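You operate a simulated robot arm through the tools that you are given. There is no shell and no other tool. Be economical: measure what you need, move in short steps, check, and stop when the job is done.

The job below is to be done with a simulated two-armed robot. You get a single attempt, and the scene is never put back.

Task
Take the large brass nut and put it on the shelf under the grey table. Take the soap tin and put it on the top of the grey platform. Take the 28 mm press jaw from the floor of the jaw tray and put it on the shelf under the press bench. Do these in any order.

Only the result counts: the job must be done as asked and must still hold three seconds after the hand-in. Knocking over, shifting, dropping, spilling or breaking anything else fails it.

Robot
Two 6-joint arms with two-finger parallel grippers on one trunk, on a base that drives. Base frame: it is fixed to the floor where the robot stands at the start and does not move with it; the origin is under the middle of the robot, x ahead of it, y to its left, z up. Readings come in m, rad, newtons and seconds.
The left shoulder is at the start at [-0.077, 0.177, 0.832], the right one opposite. With the tool pointing down near the work surface each hand reaches from about 0.1 to 0.7 m from the robot's upright axis, wherever it stands, measured 20 degrees to its own side. Places, roughly: shelf under the grey table [-2.3, 0.1, 0.3]; shelf under the press bench [0.8, -0.3, 0.3]; top of the grey platform [-2.8, 0.3, 0.5]. Payload 1.57 kg a hand.
The TCP of each hand is the grasp point between the finger pads, 0.03 m short of the fingertips. In the tool frame z runs along the fingers and y along their closing line. The gripper opens to 0.08 m. The fingers are 0.017 m wide and 0.012 m thick; the gripper's body (0.04 by 0.082 m) begins 0.08 m behind the TCP.
Orientation is told as [roll, pitch, yaw] about the base's x, y, z axes, in that order, counted from this pose: with the fingers straight down and closing along the base's y, the tool's x points along the base's -x, its y along +y and its z along -z.

Tools
- The arms move only by the tool nudge_tool. It takes "left_commands", "right_commands" or both (then of equal length, played together; a hand with none holds still); each is a list of rows, each a list of 7 numbers: the shift along the base's x, y, z in m, then the turn, a rotation vector about the base's x, y, z in rad, then the finger opening in m, from 0 to 0.08. In form: [[x, y, z, wx, wy, wz, hand], ...]. A call has 1 to 20 rows; each row shifts and turns the commanded pose from where the row before left it. Each row takes 0.2 s and may step no farther than 0.05 m and 0.15 rad from the row before; otherwise, or with a gripper value out of range, the whole call is refused. A pose out of reach is approached as far as the arm can. The call stops where the force on the tool passes 40 N (or 10 N more than at its start, if that is more) or the arm is blocked; 0.2 s more then pass. Each finger travels about 0.072 m/s and halts on what it meets, pressing with about 21 N; the grip force reading is that of the motor and also rises with nothing between the fingers. The clock runs only during rows and for 0.2 s after the last one: add rows that do not move to give the fingers time. The reply holds the time, the measured pose of the TCP, the force on the tool along the base axes, the opening and the grip force, in the units named above and with some noise, with the torque about the TCP (base axes, N m) and any sound that the robot's microphone picked up.
- Cameras (640 x 400 px; columns grow to the right, rows downward): "scene" is now at [0.031, -0.0305, 1.5561]; the picture's right is [-0.36, -0.93, 0.00], its down [-0.68, 0.27, -0.68] and it looks along [0.63, -0.25, -0.73] (base axes); focal length 271 px, centre (320, 200). "left" rides on the left gripper at [0.072, 0.007, -0.122] in its tool frame; the picture's right is [-0.09, 1.00, 0.00], its down [-0.84, -0.08, -0.54] and it looks along [-0.54, -0.05, 0.84] (tool axes); focal length 238 px, centre (320, 200). "right" rides on the right gripper at [0.072, -0.007, -0.122] in its tool frame; the picture's right is [0.09, 1.00, 0.00], its down [-0.84, 0.08, -0.54] and it looks along [-0.54, 0.05, 0.84] (tool axes); focal length 238 px, centre (320, 200). There is no depth. A picture from a camera that has moved, and an enlarged one, comes with that camera's place and axes in the base frame and with its lens.
- camera(camera): a new picture of that camera. The clock stands still meanwhile.
- lift_body(by): slides the trunk up (or, below 0, down) by that many m; the arms and the scene camera ride with it, the base frame stays. It gives what a move gives, with no picture.
- drive_base(legs): drives the robot by 1 to 6 legs, each [ahead, left, turn to the left] in m, m and rad, along the robot's own axes; the way and the turn of a leg run together, so that a leg with both is an arc; at most 1.5 m and 3.142 rad a leg. The arms and the cameras ride along, it lands a little off, and it stops where it bumps. It gives what a move gives.
- turn_head(pan, tilt): turns the head with the scene camera to pan (to the left, within 2.496 rad either way) and tilt (down, from -0.506 to 1.204), counted from straight ahead of the robot. It gives what a move gives.
- enlarge(camera, box): a new picture of the part [left, top, right, bottom] of that camera's present view, enlarged. The clock stands still meanwhile.
- hand_in(): hands the job in; it is judged then, once.

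Work in short steps. Places have to be worked out from the pictures, the camera data and where the tool is seen: move nearer, look again, correct. Check each grasp and each placing, and mend what went wrong. You have 165 turns and 122 pictures in all, those below and enlarged ones among them. Open the grippers and draw the arms clear of the work before you hand the job in, unless the task says otherwise; then end with one line.

The tools are called after ">>>" as name(argument=value, ...) on one line, values as JSON. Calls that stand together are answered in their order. nudge_tool: Moves the arms, as the interface text tells. Its arguments: {"type":"object","properties":{"left_commands":{"type":"array"},"right_commands":{"type":"array"}},"required":[]} The other tools are called the same way: lift_body (by) slides the trunk up or down; drive_base (legs) drives the base; turn_head (pan, tilt) turns the head that bears the scene camera; camera (camera) takes a picture; enlarge (camera, box) takes an enlarged picture of a part of a camera's view; hand_in () hands the job in.

At the start:

```text
clock: 0.0
left_position: [0.4704, -0.0174, 1.1532]
left_tool_rot: [-0.001, -0.001, 0.0]
left_contact_force: [0.2, -0.5, -0.9]
left_moment: [-0.04, 0.02, 0.01]
left_finger_gap: 0.0801
left_finger_force: 0.1
right_position: [0.3552, -0.346, 1.2435]
right_tool_rot: [0.0, 0.002, 0.001]
right_contact_force: [-0.1, -0.6, 0.3]
right_moment: [0.02, 0.0, 0.01]
right_finger_gap: 0.0799
right_finger_force: 0.1
trunk travel left (down, up): [-0.275, 0.053]
robot x, y, heading: [0.0029, 0.0007, 0.0]
head pan, tilt: [-0.37, 0.826]
```

scene: 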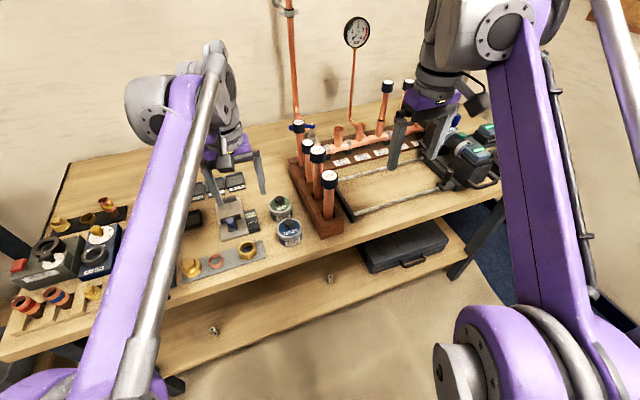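
right: 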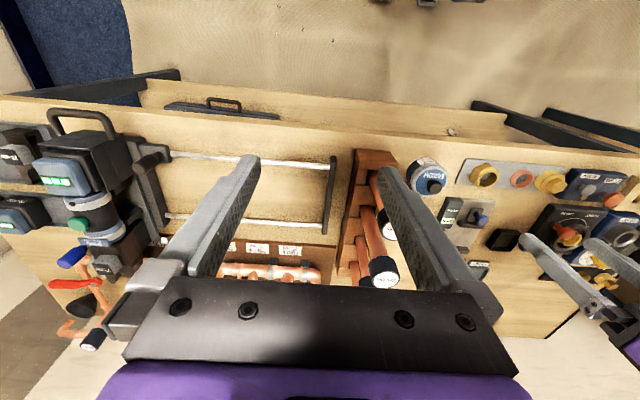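
left: 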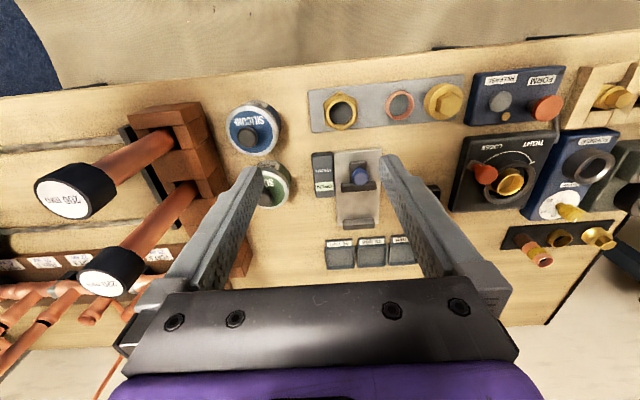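

The pictures show a crowded press bench with many items. I enlarge the scene and left views to identify the nuts, tins and the jaw tray.

>>> enlarge(camera="left", box=[220, 50, 640, 310])

>>> enlarge(camera="scene", box=[0, 150, 320, 350])

>>> enlarge(camera="scene", box=[260, 60, 520, 240])

```text
1.52 times, centred on (430, 180) of left
camera zoom: at [0.3985, -0.0098, 1.2763], right [0.09, 1.0, 0.0], down [0.84, -0.08, 0.54], along [0.54, -0.05, -0.84], focal length 363 px, centre (152, 230)
```

zoom: 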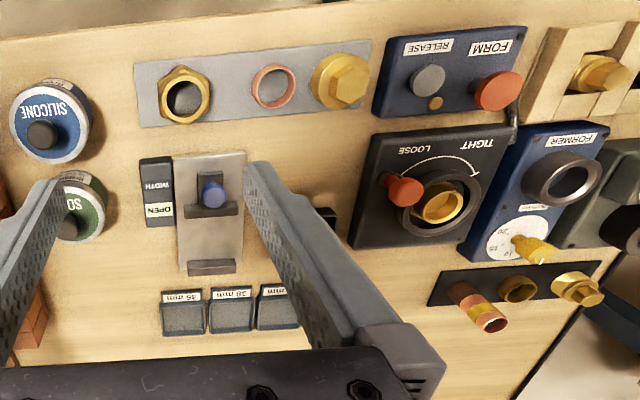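

```text
2.00 times, centred on (160, 250) of scene
camera zoom: at [0.031, -0.0305, 1.5561], right [-0.36, -0.93, 0.0], down [-0.68, 0.27, -0.68], along [0.63, -0.25, -0.73], focal length 542 px, centre (640, 100)
```

zoom: 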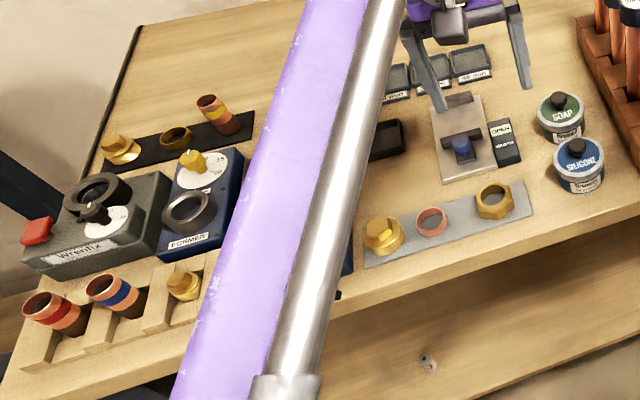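

```text
2.22 times, centred on (390, 150) of scene
camera zoom: at [0.031, -0.0305, 1.5561], right [-0.36, -0.93, 0.0], down [-0.68, 0.27, -0.68], along [0.63, -0.25, -0.73], focal length 602 px, centre (164, 311)
```

zoom: 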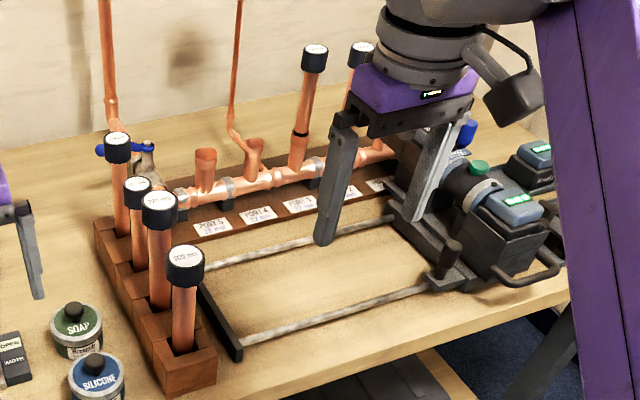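

The three little dark blocks carry size labels (something/28 mm/something). I enlarge these more and look for a jaw tray.

>>> enlarge(camera="left", box=[300, 140, 460, 280])

>>> turn_head(pan=2.49, tilt=0.5)

>>> camera(camera="scene")

```text
2.86 times, centred on (380, 210) of left
camera zoom: at [0.3985, -0.0098, 1.2763], right [0.09, 1.0, 0.0], down [0.84, -0.08, 0.54], along [0.54, -0.05, -0.84], focal length 681 px, centre (149, 171)
```

zoom: 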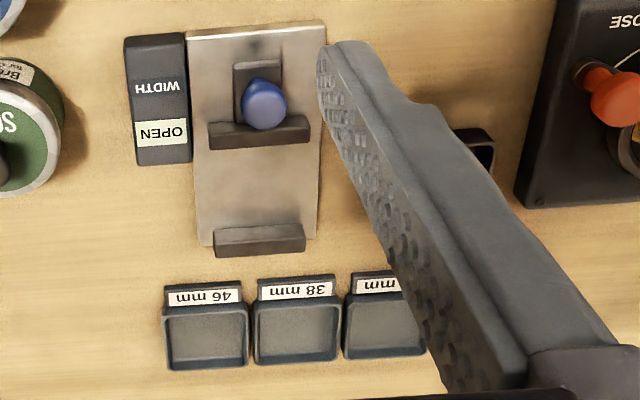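

```text
clock: 2.5
left_position: [0.47, -0.0162, 1.1529]
left_tool_rot: [-0.001, 0.002, -0.001]
left_contact_force: [0.1, -0.5, -0.3]
left_moment: [-0.02, -0.02, 0.0]
left_finger_gap: 0.0801
left_finger_force: 0.0
right_position: [0.3555, -0.3448, 1.2425]
right_tool_rot: [0.0, 0.001, 0.0]
right_contact_force: [-0.5, -0.2, -0.5]
right_moment: [-0.02, -0.04, 0.02]
right_finger_gap: 0.0799
right_finger_force: 0.1
trunk travel left (down, up): [-0.275, 0.053]
robot x, y, heading: [0.0029, 0.0013, -0.003]
head pan, tilt: [2.491, 0.499]
```

```text
114 pictures are left
camera scene: at [-0.1154, 0.0534, 1.5841], right [0.61, 0.8, 0.0], down [0.38, -0.29, -0.88], along [-0.7, 0.53, -0.48], focal length 271 px, centre (320, 200)
```

scene: 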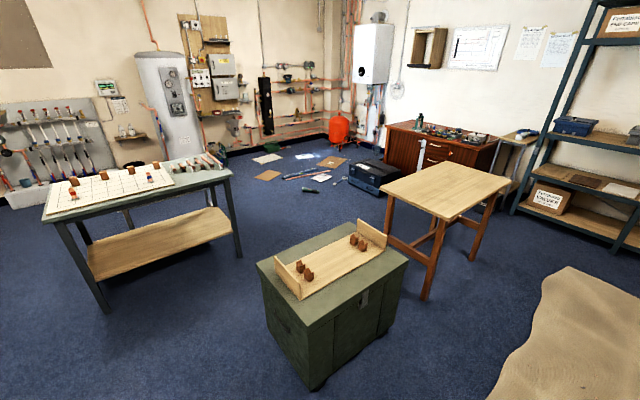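

The grey table with its shelf is at the left of this view; the platform must stand behind it. I zoom at it and at the green cabinet, then look at the bench straight.

>>> enlarge(camera="scene", box=[20, 130, 260, 290])

>>> enlarge(camera="scene", box=[250, 100, 550, 300])

>>> turn_head(pan=0.5, tilt=0.8)

>>> camera(camera="scene")

>>> turn_head(pan=-1.2, tilt=0.7)

>>> camera(camera="scene")

```text
2.50 times, centred on (140, 210) of scene
camera zoom: at [-0.1154, 0.0534, 1.5841], right [0.61, 0.8, 0.0], down [0.38, -0.29, -0.88], along [-0.7, 0.53, -0.48], focal length 677 px, centre (770, 175)
```

zoom: 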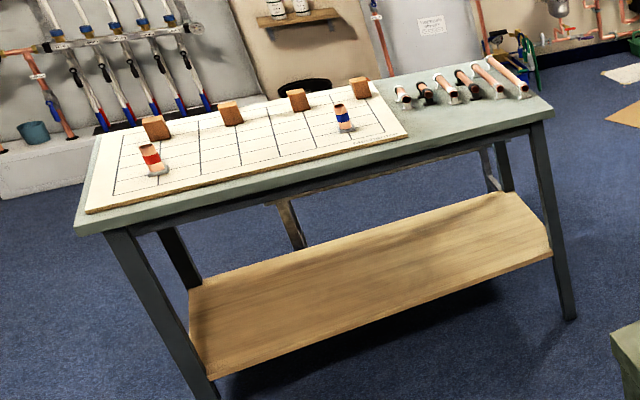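

```text
2.00 times, centred on (400, 200) of scene
camera zoom: at [-0.1154, 0.0534, 1.5841], right [0.61, 0.8, 0.0], down [0.38, -0.29, -0.88], along [-0.7, 0.53, -0.48], focal length 542 px, centre (160, 200)
```

zoom: 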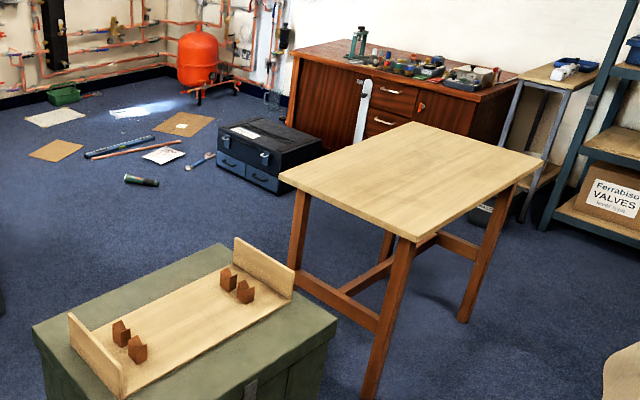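

```text
clock: 4.4
left_position: [0.4698, -0.0182, 1.1532]
left_tool_rot: [0.0, -0.002, 0.001]
left_contact_force: [0.1, 0.5, 0.0]
left_moment: [0.0, 0.01, -0.03]
left_finger_gap: 0.0799
left_finger_force: 0.0
right_position: [0.3555, -0.3452, 1.2426]
right_tool_rot: [0.002, 0.0, 0.0]
right_contact_force: [0.1, -0.8, 0.3]
right_moment: [-0.01, -0.01, 0.0]
right_finger_gap: 0.08
right_finger_force: 0.0
trunk travel left (down, up): [-0.275, 0.053]
robot x, y, heading: [0.0035, -0.0008, 0.0]
head pan, tilt: [0.499, 0.799]
```

```text
111 pictures are left
camera scene: at [0.0277, 0.0368, 1.5582], right [0.48, -0.88, 0.0], down [-0.63, -0.34, -0.7], along [0.61, 0.33, -0.72], focal length 271 px, centre (320, 200)
```

scene: 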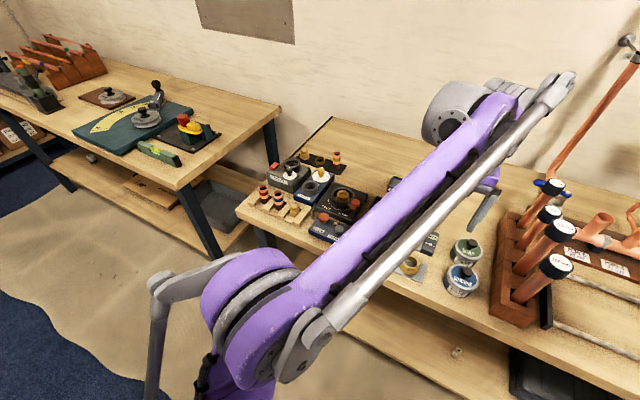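

```text
clock: 6.2
left_position: [0.4716, -0.0166, 1.1531]
left_tool_rot: [-0.001, -0.001, 0.0]
left_contact_force: [0.6, 0.0, -0.4]
left_moment: [-0.02, -0.01, 0.0]
left_finger_gap: 0.0802
left_finger_force: 0.2
right_position: [0.3552, -0.3459, 1.2434]
right_tool_rot: [0.0, 0.0, 0.0]
right_contact_force: [0.8, 0.4, -0.2]
right_moment: [0.02, 0.0, 0.02]
right_finger_gap: 0.0802
right_finger_force: 0.0
trunk travel left (down, up): [-0.275, 0.053]
robot x, y, heading: [0.0003, 0.0018, -0.002]
head pan, tilt: [-1.201, 0.7]
```

```text
110 pictures are left
camera scene: at [-0.0123, -0.081, 1.5664], right [-0.93, -0.36, 0.0], down [-0.23, 0.6, -0.76], along [0.28, -0.71, -0.64], focal length 271 px, centre (320, 200)
```

scene: 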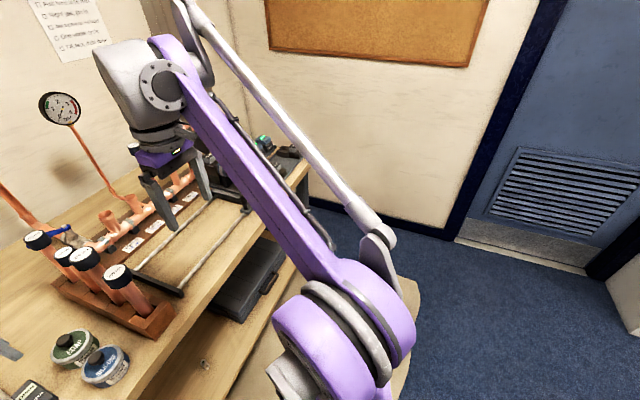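

No jaw tray on the press bench so far; another bench stands to the left. I look further round.

>>> turn_head(pan=1.2, tilt=0.55)

>>> camera(camera="scene")

>>> turn_head(pan=-2.49, tilt=0.6)

>>> camera(camera="scene")

```text
clock: 8.4
left_position: [0.4708, -0.0172, 1.1538]
left_tool_rot: [0.001, 0.002, -0.001]
left_contact_force: [-1.0, 0.4, -0.1]
left_moment: [0.0, 0.03, 0.0]
left_finger_gap: 0.08
left_finger_force: 0.0
right_position: [0.3554, -0.3452, 1.2433]
right_tool_rot: [0.001, 0.001, -0.001]
right_contact_force: [-0.2, 0.2, -0.2]
right_moment: [-0.01, 0.01, 0.0]
right_finger_gap: 0.08
right_finger_force: 0.1
trunk travel left (down, up): [-0.275, 0.053]
robot x, y, heading: [-0.0011, 0.0032, -0.004]
head pan, tilt: [1.201, 0.55]
```

```text
109 pictures are left
camera scene: at [-0.0106, 0.0819, 1.5795], right [0.93, -0.36, 0.0], down [-0.19, -0.49, -0.85], along [0.31, 0.79, -0.52], focal length 271 px, centre (320, 200)
```

scene: 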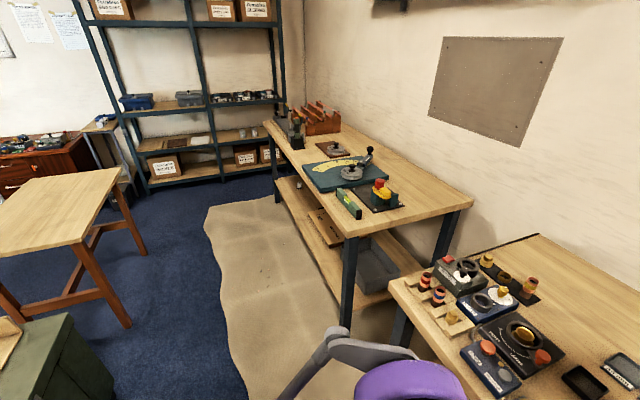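

```text
clock: 11.4
left_position: [0.4708, -0.0174, 1.153]
left_tool_rot: [0.0, -0.001, 0.001]
left_contact_force: [0.2, -0.2, -0.5]
left_moment: [-0.01, 0.0, -0.01]
left_finger_gap: 0.0802
left_finger_force: 0.1
right_position: [0.3566, -0.3466, 1.2421]
right_tool_rot: [-0.001, -0.001, -0.001]
right_contact_force: [-0.3, -0.2, 0.7]
right_moment: [-0.02, -0.04, -0.03]
right_finger_gap: 0.0799
right_finger_force: 0.1
trunk travel left (down, up): [-0.275, 0.053]
robot x, y, heading: [-0.0039, 0.002, 0.0]
head pan, tilt: [-2.491, 0.6]
```

```text
108 pictures are left
camera scene: at [-0.1133, -0.0554, 1.575], right [-0.61, 0.8, 0.0], down [0.45, 0.34, -0.83], along [-0.66, -0.5, -0.56], focal length 271 px, centre (320, 200)
```

scene: 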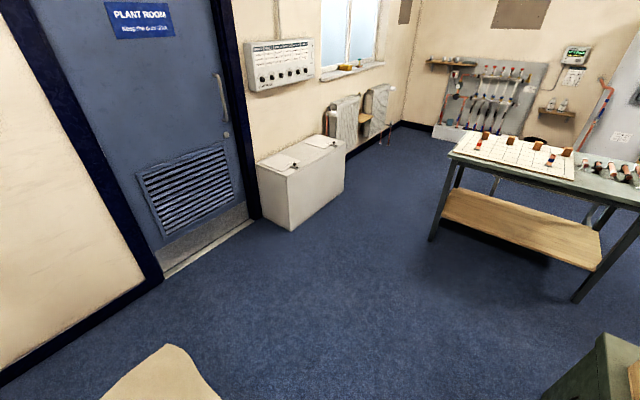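

I look closer at the right end of the bench with the right hand's camera, and at the scene again facing that end.

>>> enlarge(camera="right", box=[0, 60, 340, 360])

>>> turn_head(pan=-0.75, tilt=0.6)

>>> enlarge(camera="scene", box=[120, 60, 500, 340])

```text
1.33 times, centred on (170, 210) of right
camera zoom: at [0.2831, -0.3517, 1.3647], right [-0.09, 1.0, 0.0], down [0.84, 0.08, 0.54], along [0.54, 0.05, -0.84], focal length 318 px, centre (520, 187)
```

zoom: 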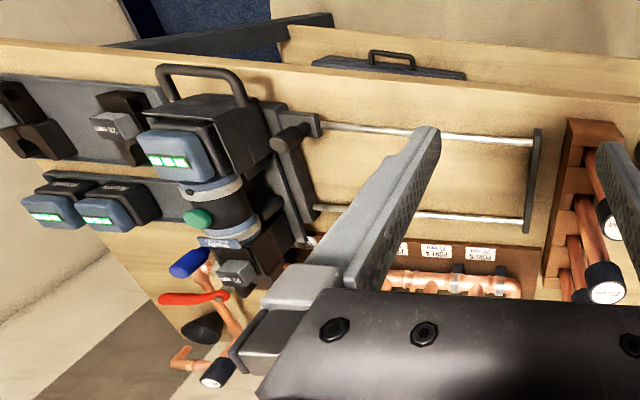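

```text
clock: 13.2
left_position: [0.47, -0.0177, 1.1538]
left_tool_rot: [0.0, 0.001, -0.001]
left_contact_force: [0.3, 0.3, -0.5]
left_moment: [0.0, 0.03, 0.01]
left_finger_gap: 0.0802
left_finger_force: 0.1
right_position: [0.356, -0.3459, 1.2437]
right_tool_rot: [0.001, 0.0, 0.0]
right_contact_force: [-0.8, 0.6, 0.5]
right_moment: [0.01, -0.02, 0.03]
right_finger_gap: 0.08
right_finger_force: 0.0
trunk travel left (down, up): [-0.275, 0.053]
robot x, y, heading: [0.0016, -0.0002, 0.0]
head pan, tilt: [-0.75, 0.6]
```

```text
1.43 times, centred on (310, 200) of scene
camera zoom: at [0.0216, -0.0621, 1.575], right [-0.68, -0.73, 0.0], down [-0.41, 0.39, -0.83], along [0.6, -0.56, -0.56], focal length 387 px, centre (334, 200)
```

zoom: 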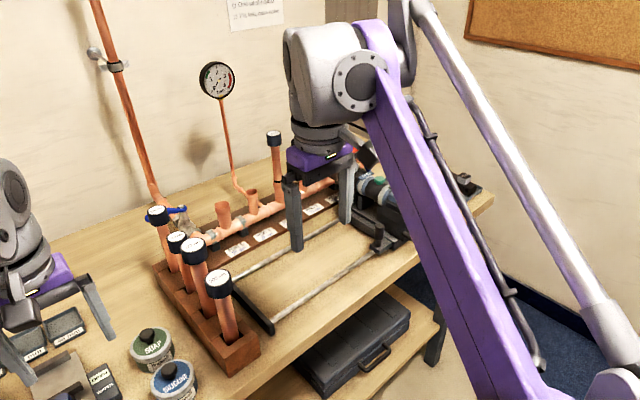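

The far right end of the bench carries a tray with dark jaws and labelled blocks next to batteries: that's the jaw tray. I back a bit and strafe right to look at it from above.

>>> drive_base(legs=[[-0.1, 0, 0], [0, -0.45, 0]])

>>> turn_head(pan=-0.5, tilt=0.8)

>>> camera(camera="right")

>>> camera(camera="scene")

```text
clock: 18.4
left_position: [0.3722, -0.4679, 1.153]
left_tool_rot: [0.001, 0.0, 0.004]
left_contact_force: [0.1, 0.4, -0.1]
left_moment: [-0.01, 0.0, -0.02]
left_finger_gap: 0.0801
left_finger_force: 0.0
right_position: [0.2563, -0.7965, 1.2424]
right_tool_rot: [-0.001, -0.001, 0.002]
right_contact_force: [1.0, 1.0, 0.5]
right_moment: [0.03, -0.02, 0.0]
right_finger_gap: 0.0796
right_finger_force: 0.0
trunk travel left (down, up): [-0.275, 0.053]
robot x, y, heading: [-0.0985, -0.4514, 0.004]
head pan, tilt: [-0.75, 0.6]
```

```text
clock: 19.2
left_position: [0.3707, -0.4678, 1.1537]
left_tool_rot: [0.0, 0.001, 0.003]
left_contact_force: [-0.4, -0.1, 0.7]
left_moment: [0.01, 0.01, -0.01]
left_finger_gap: 0.0801
left_finger_force: 0.1
right_position: [0.2579, -0.7981, 1.2431]
right_tool_rot: [0.0, 0.001, 0.003]
right_contact_force: [0.4, -0.3, -0.2]
right_moment: [-0.02, 0.05, 0.01]
right_finger_gap: 0.0801
right_finger_force: 0.1
trunk travel left (down, up): [-0.275, 0.053]
robot x, y, heading: [-0.0984, -0.4516, 0.005]
head pan, tilt: [-0.499, 0.799]
```

```text
105 pictures are left
camera right: at [0.1856, -0.8025, 1.3647], right [-0.1, 1.0, 0.0], down [0.84, 0.08, 0.54], along [0.54, 0.05, -0.84], focal length 238 px, centre (320, 200)
```

right: 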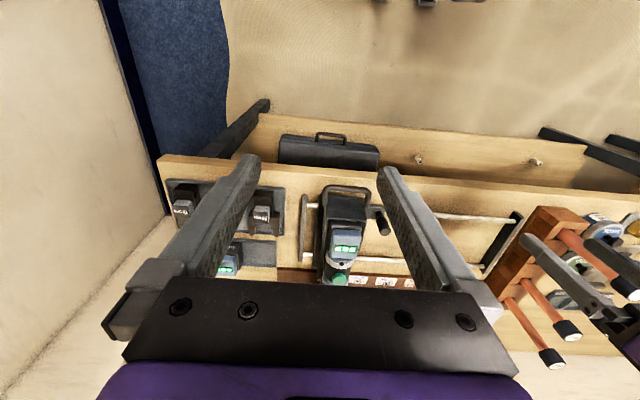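

```text
104 pictures are left
camera scene: at [-0.0707, -0.492, 1.5582], right [-0.48, -0.88, 0.0], down [-0.63, 0.34, -0.7], along [0.61, -0.33, -0.72], focal length 271 px, centre (320, 200)
```

scene: 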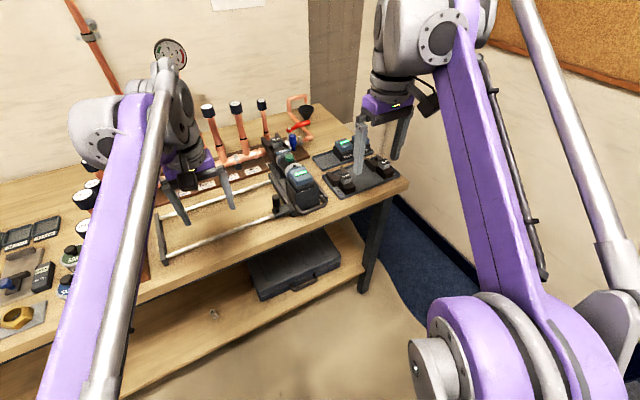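

>>> enlarge(camera="scene", box=[280, 110, 440, 210])

>>> enlarge(camera="right", box=[140, 110, 400, 300])

```text
4.00 times, centred on (360, 160) of scene
camera zoom: at [-0.0707, -0.492, 1.5582], right [-0.48, -0.88, 0.0], down [-0.63, 0.34, -0.7], along [0.61, -0.33, -0.72], focal length 1084 px, centre (160, 360)
```

zoom: 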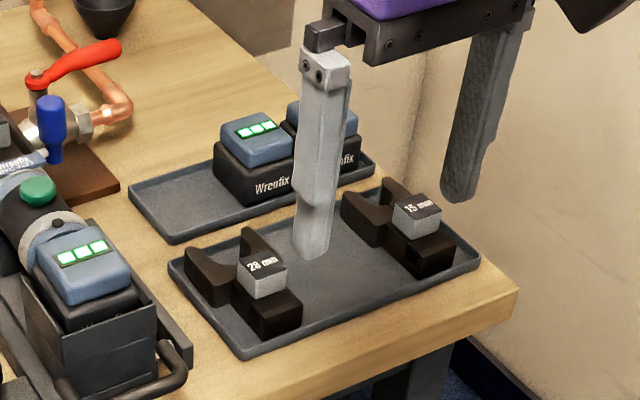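

```text
2.11 times, centred on (270, 205) of right
camera zoom: at [0.1856, -0.8025, 1.3647], right [-0.1, 1.0, 0.0], down [0.84, 0.08, 0.54], along [0.54, 0.05, -0.84], focal length 502 px, centre (425, 190)
```

zoom: 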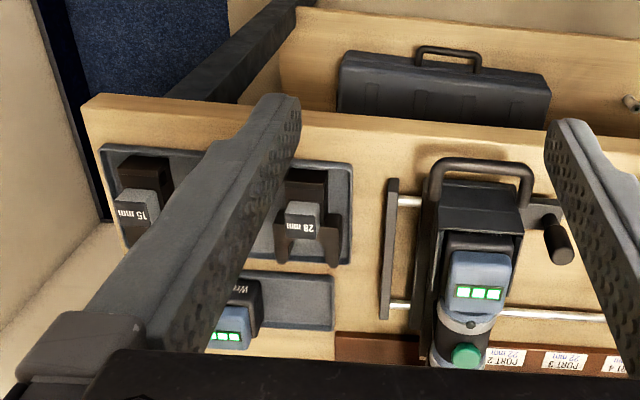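

The jaw tray is at the right end: 28 mm jaw with its grey block at about (0.50, -0.90, 0.94). I tuck the left hand back/up, and drive a little closer.

>>> nudge_tool(left_commands=[[-0.04, 0, 0.03, 0, 0, 0, 0.08], [-0.04, 0, 0.03, 0, 0, 0, 0.08], [-0.04, 0, 0.03, 0, 0, 0, 0.08], [-0.04, 0, 0.02, 0, 0, 0, 0.08]])

>>> drive_base(legs=[[0, -0.12, 0], [0.08, 0, 0]])

>>> turn_head(pan=-0.5, tilt=0.8)

>>> camera(camera="scene")

>>> camera(camera="right")

```text
clock: 20.2
left_position: [0.2091, -0.4679, 1.2632]
left_tool_rot: [0.0, 0.002, 0.004]
left_contact_force: [0.1, 0.3, -0.1]
left_moment: [-0.01, -0.03, -0.03]
left_finger_gap: 0.08
left_finger_force: 0.1
right_position: [0.256, -0.7972, 1.2426]
right_tool_rot: [0.001, -0.002, 0.002]
right_contact_force: [0.5, 0.4, -0.1]
right_moment: [0.0, -0.03, 0.03]
right_finger_gap: 0.08
right_finger_force: 0.0
trunk travel left (down, up): [-0.275, 0.053]
robot x, y, heading: [-0.0989, -0.4507, 0.001]
head pan, tilt: [-0.499, 0.799]
```

```text
clock: 22.6
left_position: [0.2922, -0.5877, 1.2629]
left_tool_rot: [0.0, -0.001, 0.003]
left_contact_force: [0.4, 0.2, 0.5]
left_moment: [-0.01, 0.01, 0.0]
left_finger_gap: 0.0802
left_finger_force: 0.2
right_position: [0.3394, -0.9161, 1.2426]
right_tool_rot: [-0.001, 0.001, 0.002]
right_contact_force: [0.4, -0.6, 0.1]
right_moment: [0.05, 0.04, 0.02]
right_finger_gap: 0.0802
right_finger_force: 0.0
trunk travel left (down, up): [-0.275, 0.053]
robot x, y, heading: [-0.019, -0.5704, 0.003]
head pan, tilt: [-0.499, 0.799]
```

```text
clock: 23.2
left_position: [0.2926, -0.5876, 1.2618]
left_tool_rot: [0.001, -0.001, 0.003]
left_contact_force: [0.0, 0.4, -0.6]
left_moment: [-0.05, 0.01, 0.0]
left_finger_gap: 0.0802
left_finger_force: 0.1
right_position: [0.3396, -0.916, 1.2414]
right_tool_rot: [0.0, 0.001, 0.002]
right_contact_force: [0.4, -0.1, 0.6]
right_moment: [0.0, 0.0, -0.03]
right_finger_gap: 0.08
right_finger_force: 0.1
trunk travel left (down, up): [-0.275, 0.053]
robot x, y, heading: [-0.0177, -0.5673, -0.001]
head pan, tilt: [-0.499, 0.799]
```

```text
101 pictures are left
camera scene: at [0.011, -0.6117, 1.5582], right [-0.48, -0.88, 0.0], down [-0.63, 0.34, -0.7], along [0.61, -0.33, -0.72], focal length 271 px, centre (320, 200)
```

scene: 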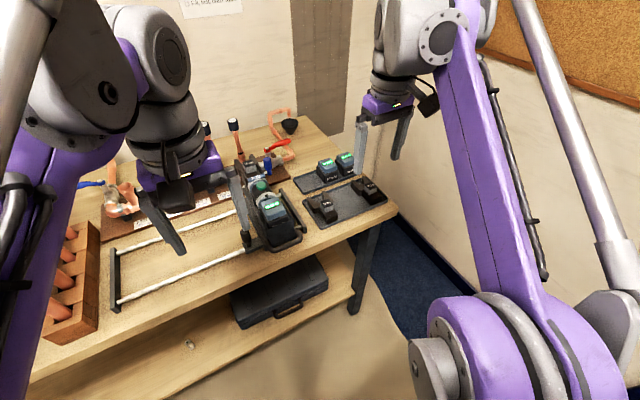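

```text
100 pictures are left
camera right: at [0.267, -0.9224, 1.3646], right [-0.09, 1.0, 0.0], down [0.84, 0.08, 0.54], along [0.54, 0.05, -0.84], focal length 238 px, centre (320, 200)
```

right: 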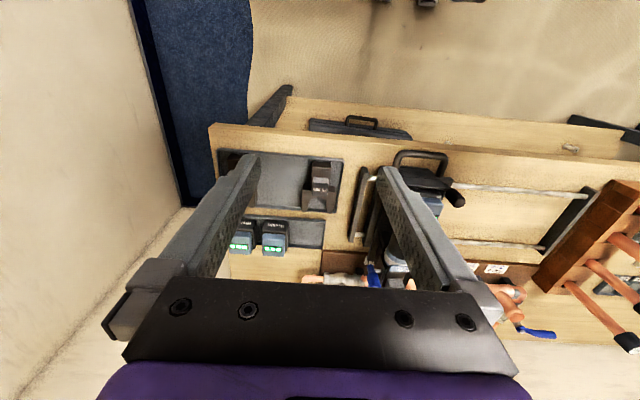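

>>> enlarge(camera="scene", box=[230, 140, 400, 246])

>>> enlarge(camera="right", box=[200, 110, 400, 260])

```text
3.76 times, centred on (315, 193) of scene
camera zoom: at [0.011, -0.6117, 1.5582], right [-0.48, -0.88, 0.0], down [-0.63, 0.34, -0.7], along [0.61, -0.33, -0.72], focal length 1020 px, centre (339, 226)
```

zoom: 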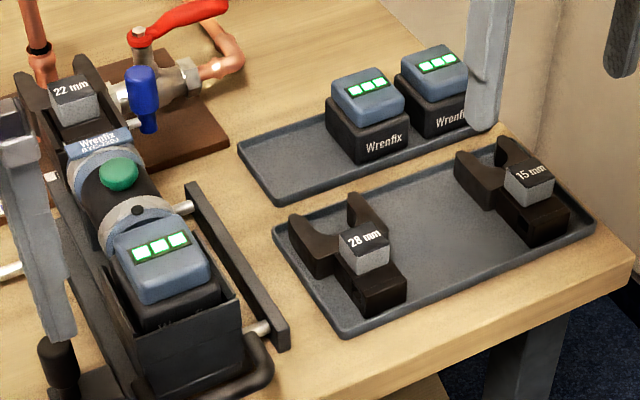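

```text
2.67 times, centred on (300, 185) of right
camera zoom: at [0.267, -0.9224, 1.3646], right [-0.09, 1.0, 0.0], down [0.84, 0.08, 0.54], along [0.54, 0.05, -0.84], focal length 636 px, centre (373, 240)
```

zoom: 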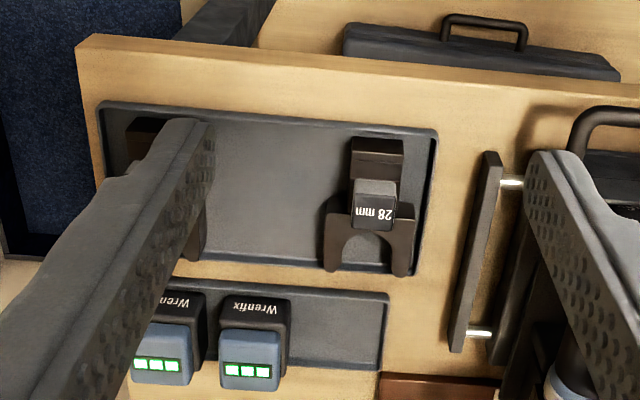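

The 28 mm jaw's grey block is centred at about (0.505, -0.90), z top 0.94; its black tail points to the robot and is about 0.04 wide. I plan a 43° pitched grasp from the front (reusable for the shelf), so I pitch the right hand and come to a stand-off.

>>> nudge_tool(right_commands=[[0.01, 0.003, -0.035, 0, -0.15, 0, 0.06], [0.01, 0.003, -0.035, 0, -0.15, 0, 0.055], [0.01, 0.003, -0.035, 0, -0.15, 0, 0.052], [0.01, 0.003, -0.035, 0, -0.15, 0, 0.052], [0.01, 0.003, -0.035, 0, -0.15, 0, 0.052], [0.01, 0.001, -0.03, 0, 0, 0, 0.052], [0, 0, 0, 0, 0, 0, 0.052]])

>>> camera(camera="right")

>>> enlarge(camera="scene", box=[200, 80, 440, 240])

```text
clock: 24.8
left_position: [0.2891, -0.5865, 1.2639]
left_tool_rot: [-0.001, 0.001, 0.002]
left_contact_force: [-0.8, 0.0, 0.2]
left_moment: [0.01, -0.01, 0.02]
left_finger_gap: 0.0802
left_finger_force: 0.1
right_position: [0.3973, -0.8995, 1.036]
right_tool_rot: [-0.003, -0.75, 0.002]
right_contact_force: [-1.1, 0.7, 0.5]
right_moment: [-0.01, 0.0, 0.02]
right_finger_gap: 0.0521
right_finger_force: 0.0
trunk travel left (down, up): [-0.275, 0.053]
robot x, y, heading: [-0.0167, -0.5721, 0.001]
head pan, tilt: [-0.499, 0.799]
```

```text
97 pictures are left
camera right: at [0.2615, -0.9065, 1.077], right [-0.07, 1.0, -0.07], down [0.24, 0.08, 0.97], along [0.97, 0.05, -0.25], focal length 238 px, centre (320, 200)
```

right: 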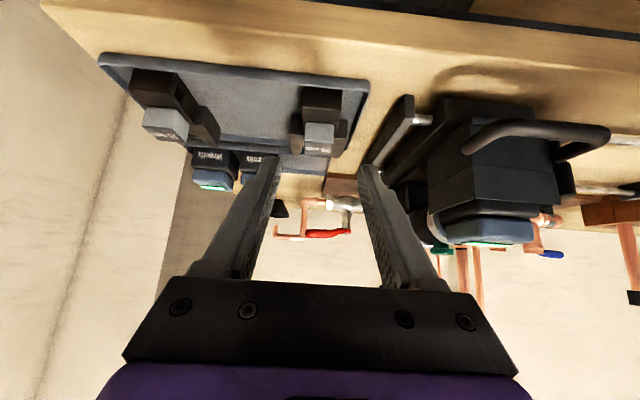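

```text
2.50 times, centred on (320, 160) of scene
camera zoom: at [0.0096, -0.6114, 1.5582], right [-0.48, -0.88, 0.0], down [-0.63, 0.34, -0.7], along [0.61, -0.33, -0.72], focal length 677 px, centre (320, 300)
```

zoom: 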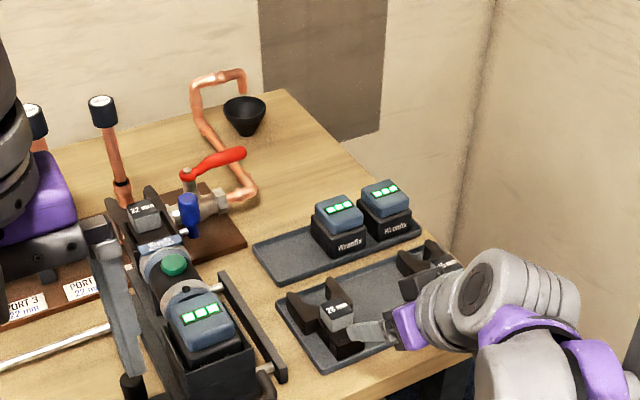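

The alignment in y looks good. I enlarge the jaw once to judge its heights before advancing.

>>> enlarge(camera="right", box=[240, 50, 400, 190])

```text
2.86 times, centred on (320, 120) of right
camera zoom: at [0.2615, -0.9065, 1.077], right [-0.07, 1.0, -0.07], down [0.24, 0.08, 0.97], along [0.97, 0.05, -0.25], focal length 681 px, centre (320, 429)
```

zoom: 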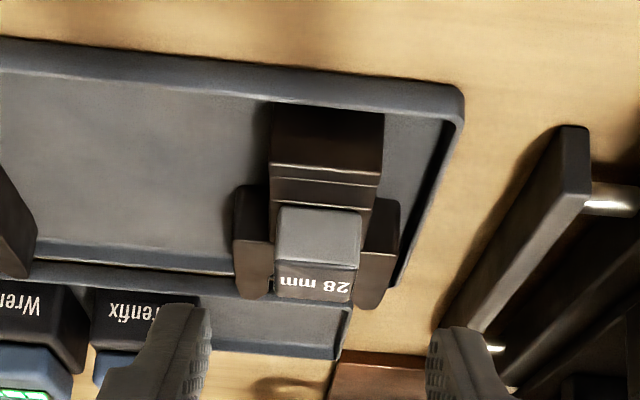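

The label block spans z ≈0.933–0.956, 0.033 wide, on a 0.039-wide body. I advance so that the fingertips reach just above the body, straddling the label block.

>>> nudge_tool(right_commands=[[0.023, 0, -0.019, 0, 0, 0, 0.052], [0.023, 0, -0.019, 0, 0, 0, 0.052], [0.023, 0, -0.019, 0, 0, 0, 0.052], [0.022, 0, -0.019, 0, 0, 0, 0.052], [0, 0, 0, 0, 0, 0, 0.052]])

>>> enlarge(camera="right", box=[200, 80, 440, 260])

>>> enlarge(camera="scene", box=[270, 150, 390, 230])

```text
clock: 26.0
left_position: [0.2914, -0.5873, 1.263]
left_tool_rot: [-0.002, 0.002, 0.002]
left_contact_force: [-0.1, -0.2, 0.9]
left_moment: [-0.01, 0.0, 0.0]
left_finger_gap: 0.0798
left_finger_force: 0.1
right_position: [0.4883, -0.9007, 0.9629]
right_tool_rot: [-0.002, -0.749, 0.004]
right_contact_force: [-0.2, -0.8, -1.0]
right_moment: [0.03, 0.0, 0.01]
right_finger_gap: 0.0518
right_finger_force: 0.0
trunk travel left (down, up): [-0.275, 0.053]
robot x, y, heading: [-0.0195, -0.5711, 0.003]
head pan, tilt: [-0.499, 0.799]
```

```text
2.22 times, centred on (320, 170) of right
camera zoom: at [0.3522, -0.9065, 1.0028], right [-0.07, 1.0, -0.06], down [0.24, 0.08, 0.97], along [0.97, 0.05, -0.25], focal length 530 px, centre (320, 267)
```

zoom: 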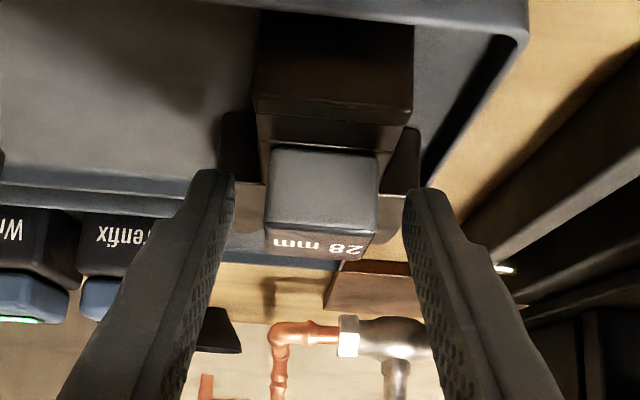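

```text
5.00 times, centred on (330, 190) of scene
camera zoom: at [0.0095, -0.6114, 1.5582], right [-0.48, -0.88, 0.0], down [-0.63, 0.34, -0.7], along [0.61, -0.33, -0.72], focal length 1354 px, centre (270, 250)
```

zoom: 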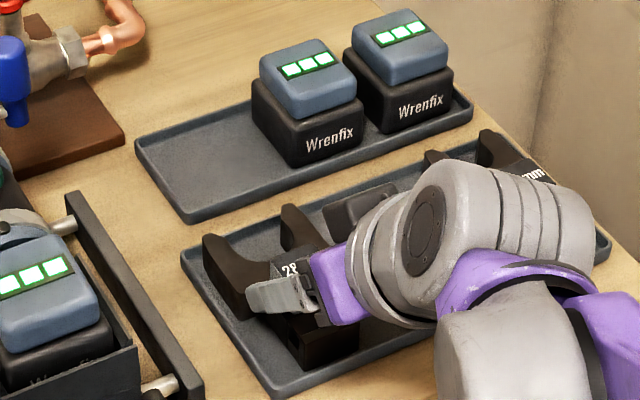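

The block is centred between the fingers. I go a few mm deeper and close.

>>> nudge_tool(right_commands=[[0.006, 0, -0.004, 0, 0, 0, 0.052], [0, 0, 0, 0, 0, 0, 0.03], [0, 0, 0, 0, 0, 0, 0.02], [0, 0, 0, 0, 0, 0, 0.02], [0, 0, 0, 0, 0, 0, 0.02]])

```text
clock: 27.2
left_position: [0.2915, -0.5875, 1.2633]
left_tool_rot: [0.0, 0.0, 0.001]
left_contact_force: [0.1, 0.2, 0.0]
left_moment: [-0.02, -0.01, -0.03]
left_finger_gap: 0.08
left_finger_force: 0.0
right_position: [0.4957, -0.9002, 0.9565]
right_tool_rot: [0.0, -0.75, 0.003]
right_contact_force: [1.3, -0.2, -0.1]
right_moment: [-0.08, -0.24, -0.01]
right_finger_gap: 0.0397
right_finger_force: 21.2
trunk travel left (down, up): [-0.275, 0.053]
robot x, y, heading: [-0.0166, -0.5711, 0.003]
head pan, tilt: [-0.499, 0.799]
```

The gap 0.040 suggests the tips caught only the top edge of the wider body. I reopen, rise 8 mm and close on the label block alone.

>>> nudge_tool(right_commands=[[0, 0, 0, 0, 0, 0, 0.05], [0.001, 0, 0.009, 0, 0, 0, 0.05], [0, 0, 0, 0, 0, 0, 0.03], [0, 0, 0, 0, 0, 0, 0.02], [0, 0, 0, 0, 0, 0, 0.02], [0, 0, 0, 0, 0, 0, 0.02]])

>>> enlarge(camera="right", box=[200, 80, 440, 260])

```text
clock: 28.6
left_position: [0.2915, -0.5881, 1.2631]
left_tool_rot: [-0.002, -0.001, 0.0]
left_contact_force: [0.5, -0.2, 0.0]
left_moment: [0.0, 0.03, 0.03]
left_finger_gap: 0.0802
left_finger_force: 0.0
right_position: [0.4966, -0.9005, 0.9665]
right_tool_rot: [-0.001, -0.749, 0.003]
right_contact_force: [-0.6, -0.8, 1.1]
right_moment: [-0.01, 0.01, -0.02]
right_finger_gap: 0.0315
right_finger_force: 21.3
trunk travel left (down, up): [-0.275, 0.053]
robot x, y, heading: [-0.0147, -0.5721, -0.001]
head pan, tilt: [-0.499, 0.799]
```

```text
2.22 times, centred on (320, 170) of right
camera zoom: at [0.3597, -0.9064, 1.007], right [-0.07, 1.0, -0.06], down [0.24, 0.08, 0.97], along [0.97, 0.05, -0.25], focal length 530 px, centre (320, 267)
```

zoom: 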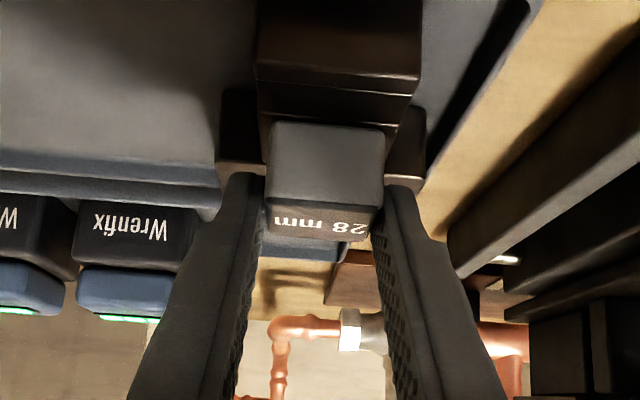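

Gap 0.0315 matches the label block. I lift slowly and check.

>>> nudge_tool(right_commands=[[0, 0, 0.01, 0, 0, 0, 0.02], [0, 0, 0.02, 0, 0, 0, 0.02], [0, 0, 0.03, 0, 0, 0, 0.02], [0, 0, 0.03, 0, 0, 0, 0.02]])

>>> enlarge(camera="scene", box=[240, 120, 400, 230])

```text
clock: 29.6
left_position: [0.2925, -0.5871, 1.2623]
left_tool_rot: [0.001, 0.0, 0.002]
left_contact_force: [-1.2, 0.4, 0.6]
left_moment: [0.01, -0.03, 0.01]
left_finger_gap: 0.0801
left_finger_force: 0.1
right_position: [0.496, -0.9009, 1.0546]
right_tool_rot: [-0.004, -0.748, 0.005]
right_contact_force: [1.0, -0.1, -6.5]
right_moment: [0.02, 0.13, -0.02]
right_finger_gap: 0.0317
right_finger_force: 21.0
trunk travel left (down, up): [-0.275, 0.053]
robot x, y, heading: [-0.018, -0.5733, 0.002]
head pan, tilt: [-0.499, 0.799]
```

```text
3.64 times, centred on (320, 175) of scene
camera zoom: at [0.0104, -0.6118, 1.5581], right [-0.48, -0.88, 0.0], down [-0.63, 0.34, -0.7], along [0.61, -0.33, -0.72], focal length 985 px, centre (320, 291)
```

zoom: 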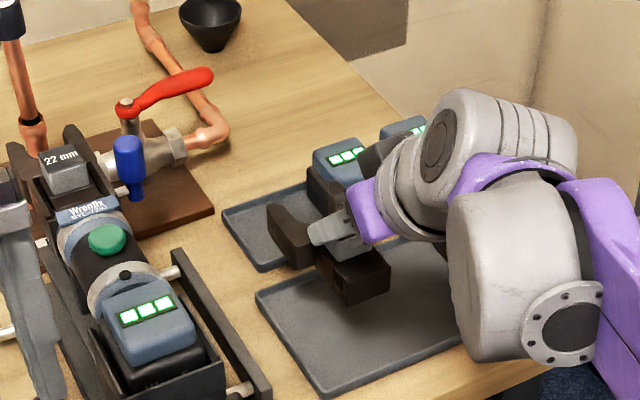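

The jaw is held level (≈0.65 kg). I back off from the bench, strafe left to face a free part of the shelf (between the two knob-like marks at y≈-0.31 and 0.26), and then lower the trunk.

>>> drive_base(legs=[[-0.45, 0, 0], [0, 0.77, 0]])

>>> lift_body(by=-0.27)

>>> turn_head(pan=-0.1, tilt=0.6)

>>> camera(camera="scene")

```text
clock: 39.1
left_position: [-0.1649, 0.1707, 1.264]
left_tool_rot: [-0.001, 0.001, -0.011]
left_contact_force: [0.3, 0.3, -0.2]
left_moment: [0.0, 0.0, 0.03]
left_finger_gap: 0.0799
left_finger_force: 0.1
right_position: [0.0357, -0.1447, 1.0548]
right_tool_rot: [-0.001, -0.75, -0.01]
right_contact_force: [0.1, 0.3, -6.6]
right_moment: [0.02, 0.13, 0.01]
right_finger_gap: 0.0318
right_finger_force: 21.2
trunk travel left (down, up): [-0.275, 0.053]
robot x, y, heading: [-0.4726, 0.1925, -0.009]
head pan, tilt: [-0.499, 0.799]
```

```text
clock: 41.8
left_position: [-0.1646, 0.1707, 0.9937]
left_tool_rot: [-0.001, -0.001, -0.011]
left_contact_force: [-0.2, 0.1, -0.6]
left_moment: [-0.01, 0.0, -0.02]
left_finger_gap: 0.0801
left_finger_force: 0.1
right_position: [0.0349, -0.145, 0.7854]
right_tool_rot: [-0.002, -0.749, -0.01]
right_contact_force: [0.1, 0.4, -7.2]
right_moment: [0.03, 0.13, -0.03]
right_finger_gap: 0.0317
right_finger_force: 20.7
trunk travel left (down, up): [-0.005, 0.323]
robot x, y, heading: [-0.474, 0.1966, -0.009]
head pan, tilt: [-0.499, 0.799]
```

```text
clock: 42.7
left_position: [-0.1655, 0.1706, 0.9928]
left_tool_rot: [0.0, -0.001, -0.011]
left_contact_force: [-1.4, -0.4, 0.1]
left_moment: [-0.02, 0.0, 0.0]
left_finger_gap: 0.0803
left_finger_force: 0.0
right_position: [0.0359, -0.1455, 0.7857]
right_tool_rot: [-0.001, -0.749, -0.011]
right_contact_force: [0.3, -0.4, -7.1]
right_moment: [-0.01, 0.12, -0.02]
right_finger_gap: 0.0318
right_finger_force: 20.7
trunk travel left (down, up): [-0.005, 0.323]
robot x, y, heading: [-0.4733, 0.1904, -0.006]
head pan, tilt: [-0.099, 0.6]
```

```text
90 pictures are left
camera scene: at [-0.3788, 0.1794, 1.3003], right [-0.11, -0.99, 0.0], down [-0.56, 0.06, -0.82], along [0.82, -0.09, -0.57], focal length 271 px, centre (320, 200)
```

scene: 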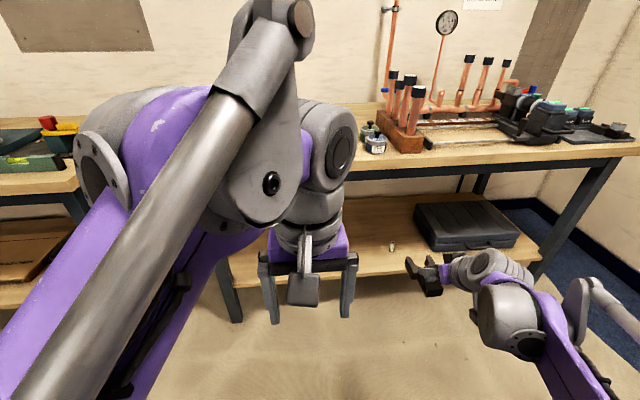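

Shelf height triangulates to ≈0.31 (knob) → surface ≈0.30, front edge x≈0.37. I lower the right hand to z≈0.45, shift it a bit left, and draw the left hand back a little.

>>> nudge_tool(right_commands=[[0, 0.008, -0.042, 0, 0, 0, 0.02], [0, 0.008, -0.042, 0, 0, 0, 0.02], [0, 0.008, -0.042, 0, 0, 0, 0.02], [0, 0.008, -0.042, 0, 0, 0, 0.02], [0, 0.008, -0.042, 0, 0, 0, 0.02], [0, 0.008, -0.042, 0, 0, 0, 0.02], [0, 0.008, -0.042, 0, 0, 0, 0.02], [0, 0.008, -0.042, 0, 0, 0, 0.02], [0, 0, 0, 0, 0, 0, 0.02]], left_commands=[[-0.012, 0, 0, 0, 0, 0, 0.08], [-0.012, 0, 0, 0, 0, 0, 0.08], [-0.012, 0, 0, 0, 0, 0, 0.08], [-0.012, 0, 0, 0, 0, 0, 0.08], [-0.012, 0, 0, 0, 0, 0, 0.08], [-0.012, 0, 0, 0, 0, 0, 0.08], [-0.012, 0, 0, 0, 0, 0, 0.08], [-0.012, 0, 0, 0, 0, 0, 0.08], [0, 0, 0, 0, 0, 0, 0.08]])

>>> camera(camera="scene")

>>> camera(camera="right")

```text
clock: 44.7
left_position: [-0.2618, 0.1712, 0.9926]
left_tool_rot: [0.0, -0.001, -0.011]
left_contact_force: [0.2, -0.4, 0.2]
left_moment: [0.01, 0.01, 0.0]
left_finger_gap: 0.0798
left_finger_force: 0.0
right_position: [0.0338, -0.0804, 0.4487]
right_tool_rot: [-0.003, -0.748, -0.01]
right_contact_force: [0.1, 0.3, -6.4]
right_moment: [0.01, 0.16, 0.02]
right_finger_gap: 0.0319
right_finger_force: 20.8
trunk travel left (down, up): [-0.005, 0.323]
robot x, y, heading: [-0.471, 0.1928, -0.01]
head pan, tilt: [-0.099, 0.6]
```

```text
89 pictures are left
camera scene: at [-0.379, 0.1796, 1.3003], right [-0.11, -0.99, 0.0], down [-0.56, 0.06, -0.82], along [0.82, -0.09, -0.57], focal length 271 px, centre (320, 200)
```

scene: 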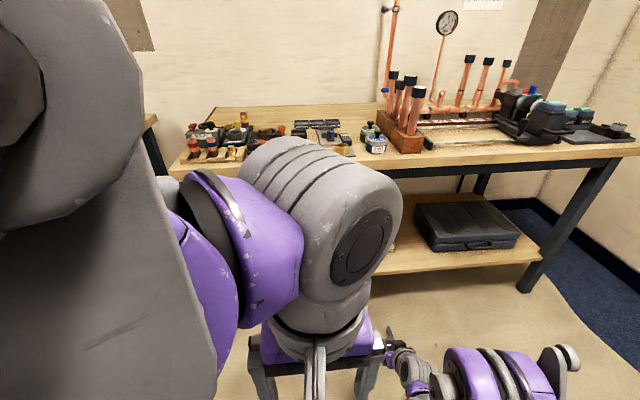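

```text
88 pictures are left
camera right: at [-0.1019, -0.0839, 0.4886], right [-0.06, 1.0, -0.06], down [0.24, 0.08, 0.97], along [0.97, 0.04, -0.25], focal length 238 px, centre (320, 200)
```

right: 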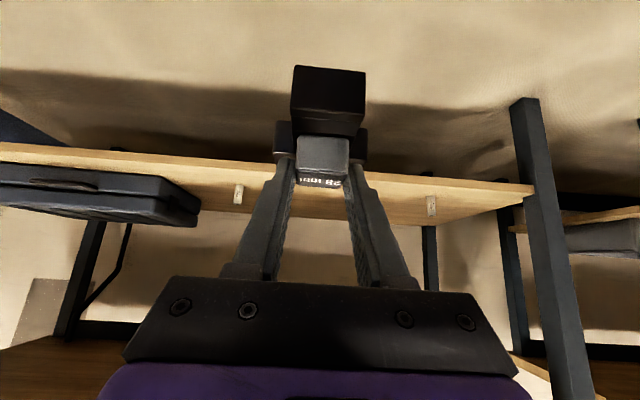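

The shelf space ahead of the jaw is free, knobs well aside. I drive forward 0.47 m so the jaw is over the shelf.

>>> drive_base(legs=[[0.25, 0, 0], [0.22, 0, 0]])

>>> camera(camera="right")

>>> camera(camera="scene")

```text
clock: 47.8
left_position: [0.2079, 0.1648, 0.992]
left_tool_rot: [0.0, 0.003, -0.015]
left_contact_force: [-0.4, 0.0, -0.4]
left_moment: [-0.01, 0.0, 0.0]
left_finger_gap: 0.08
left_finger_force: 0.0
right_position: [0.5003, -0.0891, 0.4487]
right_tool_rot: [0.0, -0.75, -0.015]
right_contact_force: [-0.1, 0.6, -6.0]
right_moment: [0.0, 0.15, 0.01]
right_finger_gap: 0.0316
right_finger_force: 20.8
trunk travel left (down, up): [-0.005, 0.323]
robot x, y, heading: [-0.0051, 0.1842, -0.018]
head pan, tilt: [-0.099, 0.6]
```

```text
87 pictures are left
camera right: at [0.3641, -0.0921, 0.4888], right [-0.05, 1.0, -0.06], down [0.25, 0.07, 0.97], along [0.97, 0.03, -0.25], focal length 238 px, centre (320, 200)
```

right: 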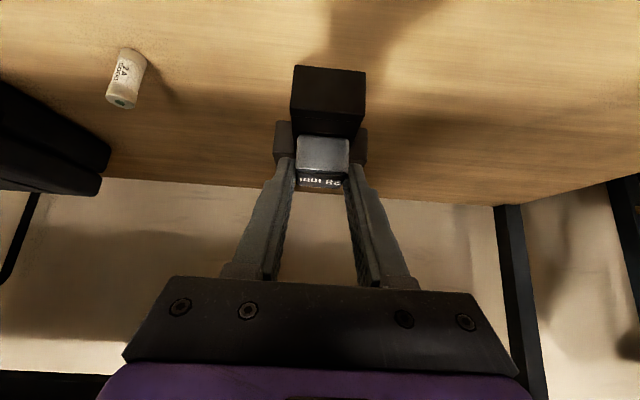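

```text
86 pictures are left
camera scene: at [0.0887, 0.1728, 1.3003], right [-0.11, -0.99, 0.0], down [-0.56, 0.07, -0.82], along [0.82, -0.09, -0.57], focal length 271 px, centre (320, 200)
```

scene: 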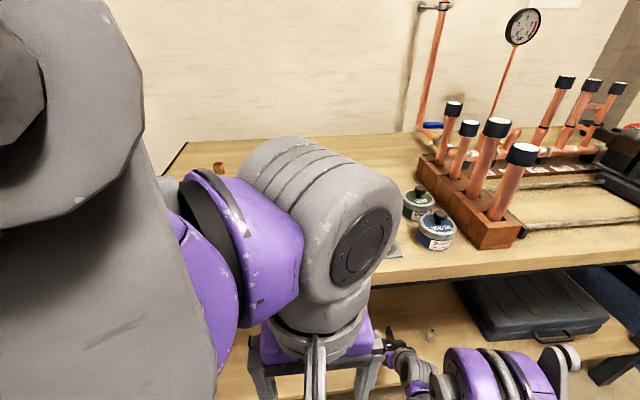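

The jaw is over clear shelf. I lower it most of the way.

>>> nudge_tool(right_commands=[[0, 0, -0.03, 0, 0, 0, 0.02], [0, 0, -0.03, 0, 0, 0, 0.02], [0, 0, -0.015, 0, 0, 0, 0.02], [0, 0, 0, 0, 0, 0, 0.02]])

>>> camera(camera="right")

```text
clock: 48.8
left_position: [0.2059, 0.1648, 0.9932]
left_tool_rot: [-0.001, 0.0, -0.016]
left_contact_force: [0.8, 0.4, -1.0]
left_moment: [0.01, 0.01, 0.0]
left_finger_gap: 0.08
left_finger_force: 0.0
right_position: [0.4994, -0.0888, 0.3728]
right_tool_rot: [-0.001, -0.749, -0.015]
right_contact_force: [-0.9, -0.4, -6.1]
right_moment: [-0.02, 0.16, 0.02]
right_finger_gap: 0.0318
right_finger_force: 21.1
trunk travel left (down, up): [-0.005, 0.323]
robot x, y, heading: [-0.0066, 0.1908, -0.013]
head pan, tilt: [-0.099, 0.6]
```

```text
85 pictures are left
camera right: at [0.3646, -0.0919, 0.4142], right [-0.05, 1.0, -0.06], down [0.24, 0.07, 0.97], along [0.97, 0.03, -0.25], focal length 238 px, centre (320, 200)
```

right: 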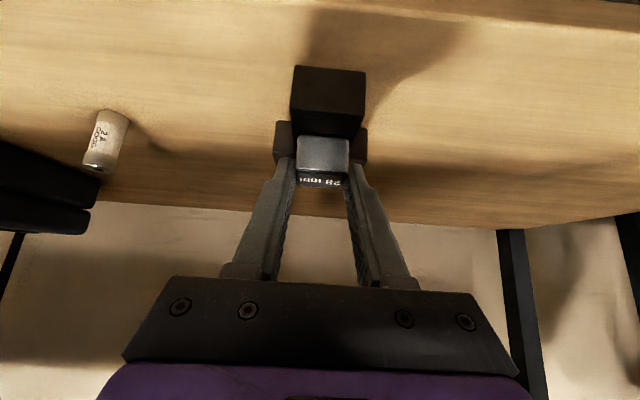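

Still free-hanging. I lower in fine steps.

>>> nudge_tool(right_commands=[[0, 0, -0.004, 0, 0, 0, 0.02], [0, 0, -0.004, 0, 0, 0, 0.02], [0, 0, -0.004, 0, 0, 0, 0.02], [0, 0, -0.004, 0, 0, 0, 0.02]])

```text
clock: 49.8
left_position: [0.2064, 0.165, 0.9934]
left_tool_rot: [0.0, 0.0, -0.014]
left_contact_force: [-0.4, -0.5, -0.2]
left_moment: [0.0, -0.02, 0.04]
left_finger_gap: 0.0801
left_finger_force: 0.1
right_position: [0.4998, -0.0887, 0.3572]
right_tool_rot: [-0.002, -0.749, -0.013]
right_contact_force: [0.2, -0.1, -7.6]
right_moment: [-0.02, 0.14, -0.01]
right_finger_gap: 0.0317
right_finger_force: 20.7
trunk travel left (down, up): [-0.005, 0.323]
robot x, y, heading: [-0.0126, 0.1871, -0.019]
head pan, tilt: [-0.099, 0.6]
```

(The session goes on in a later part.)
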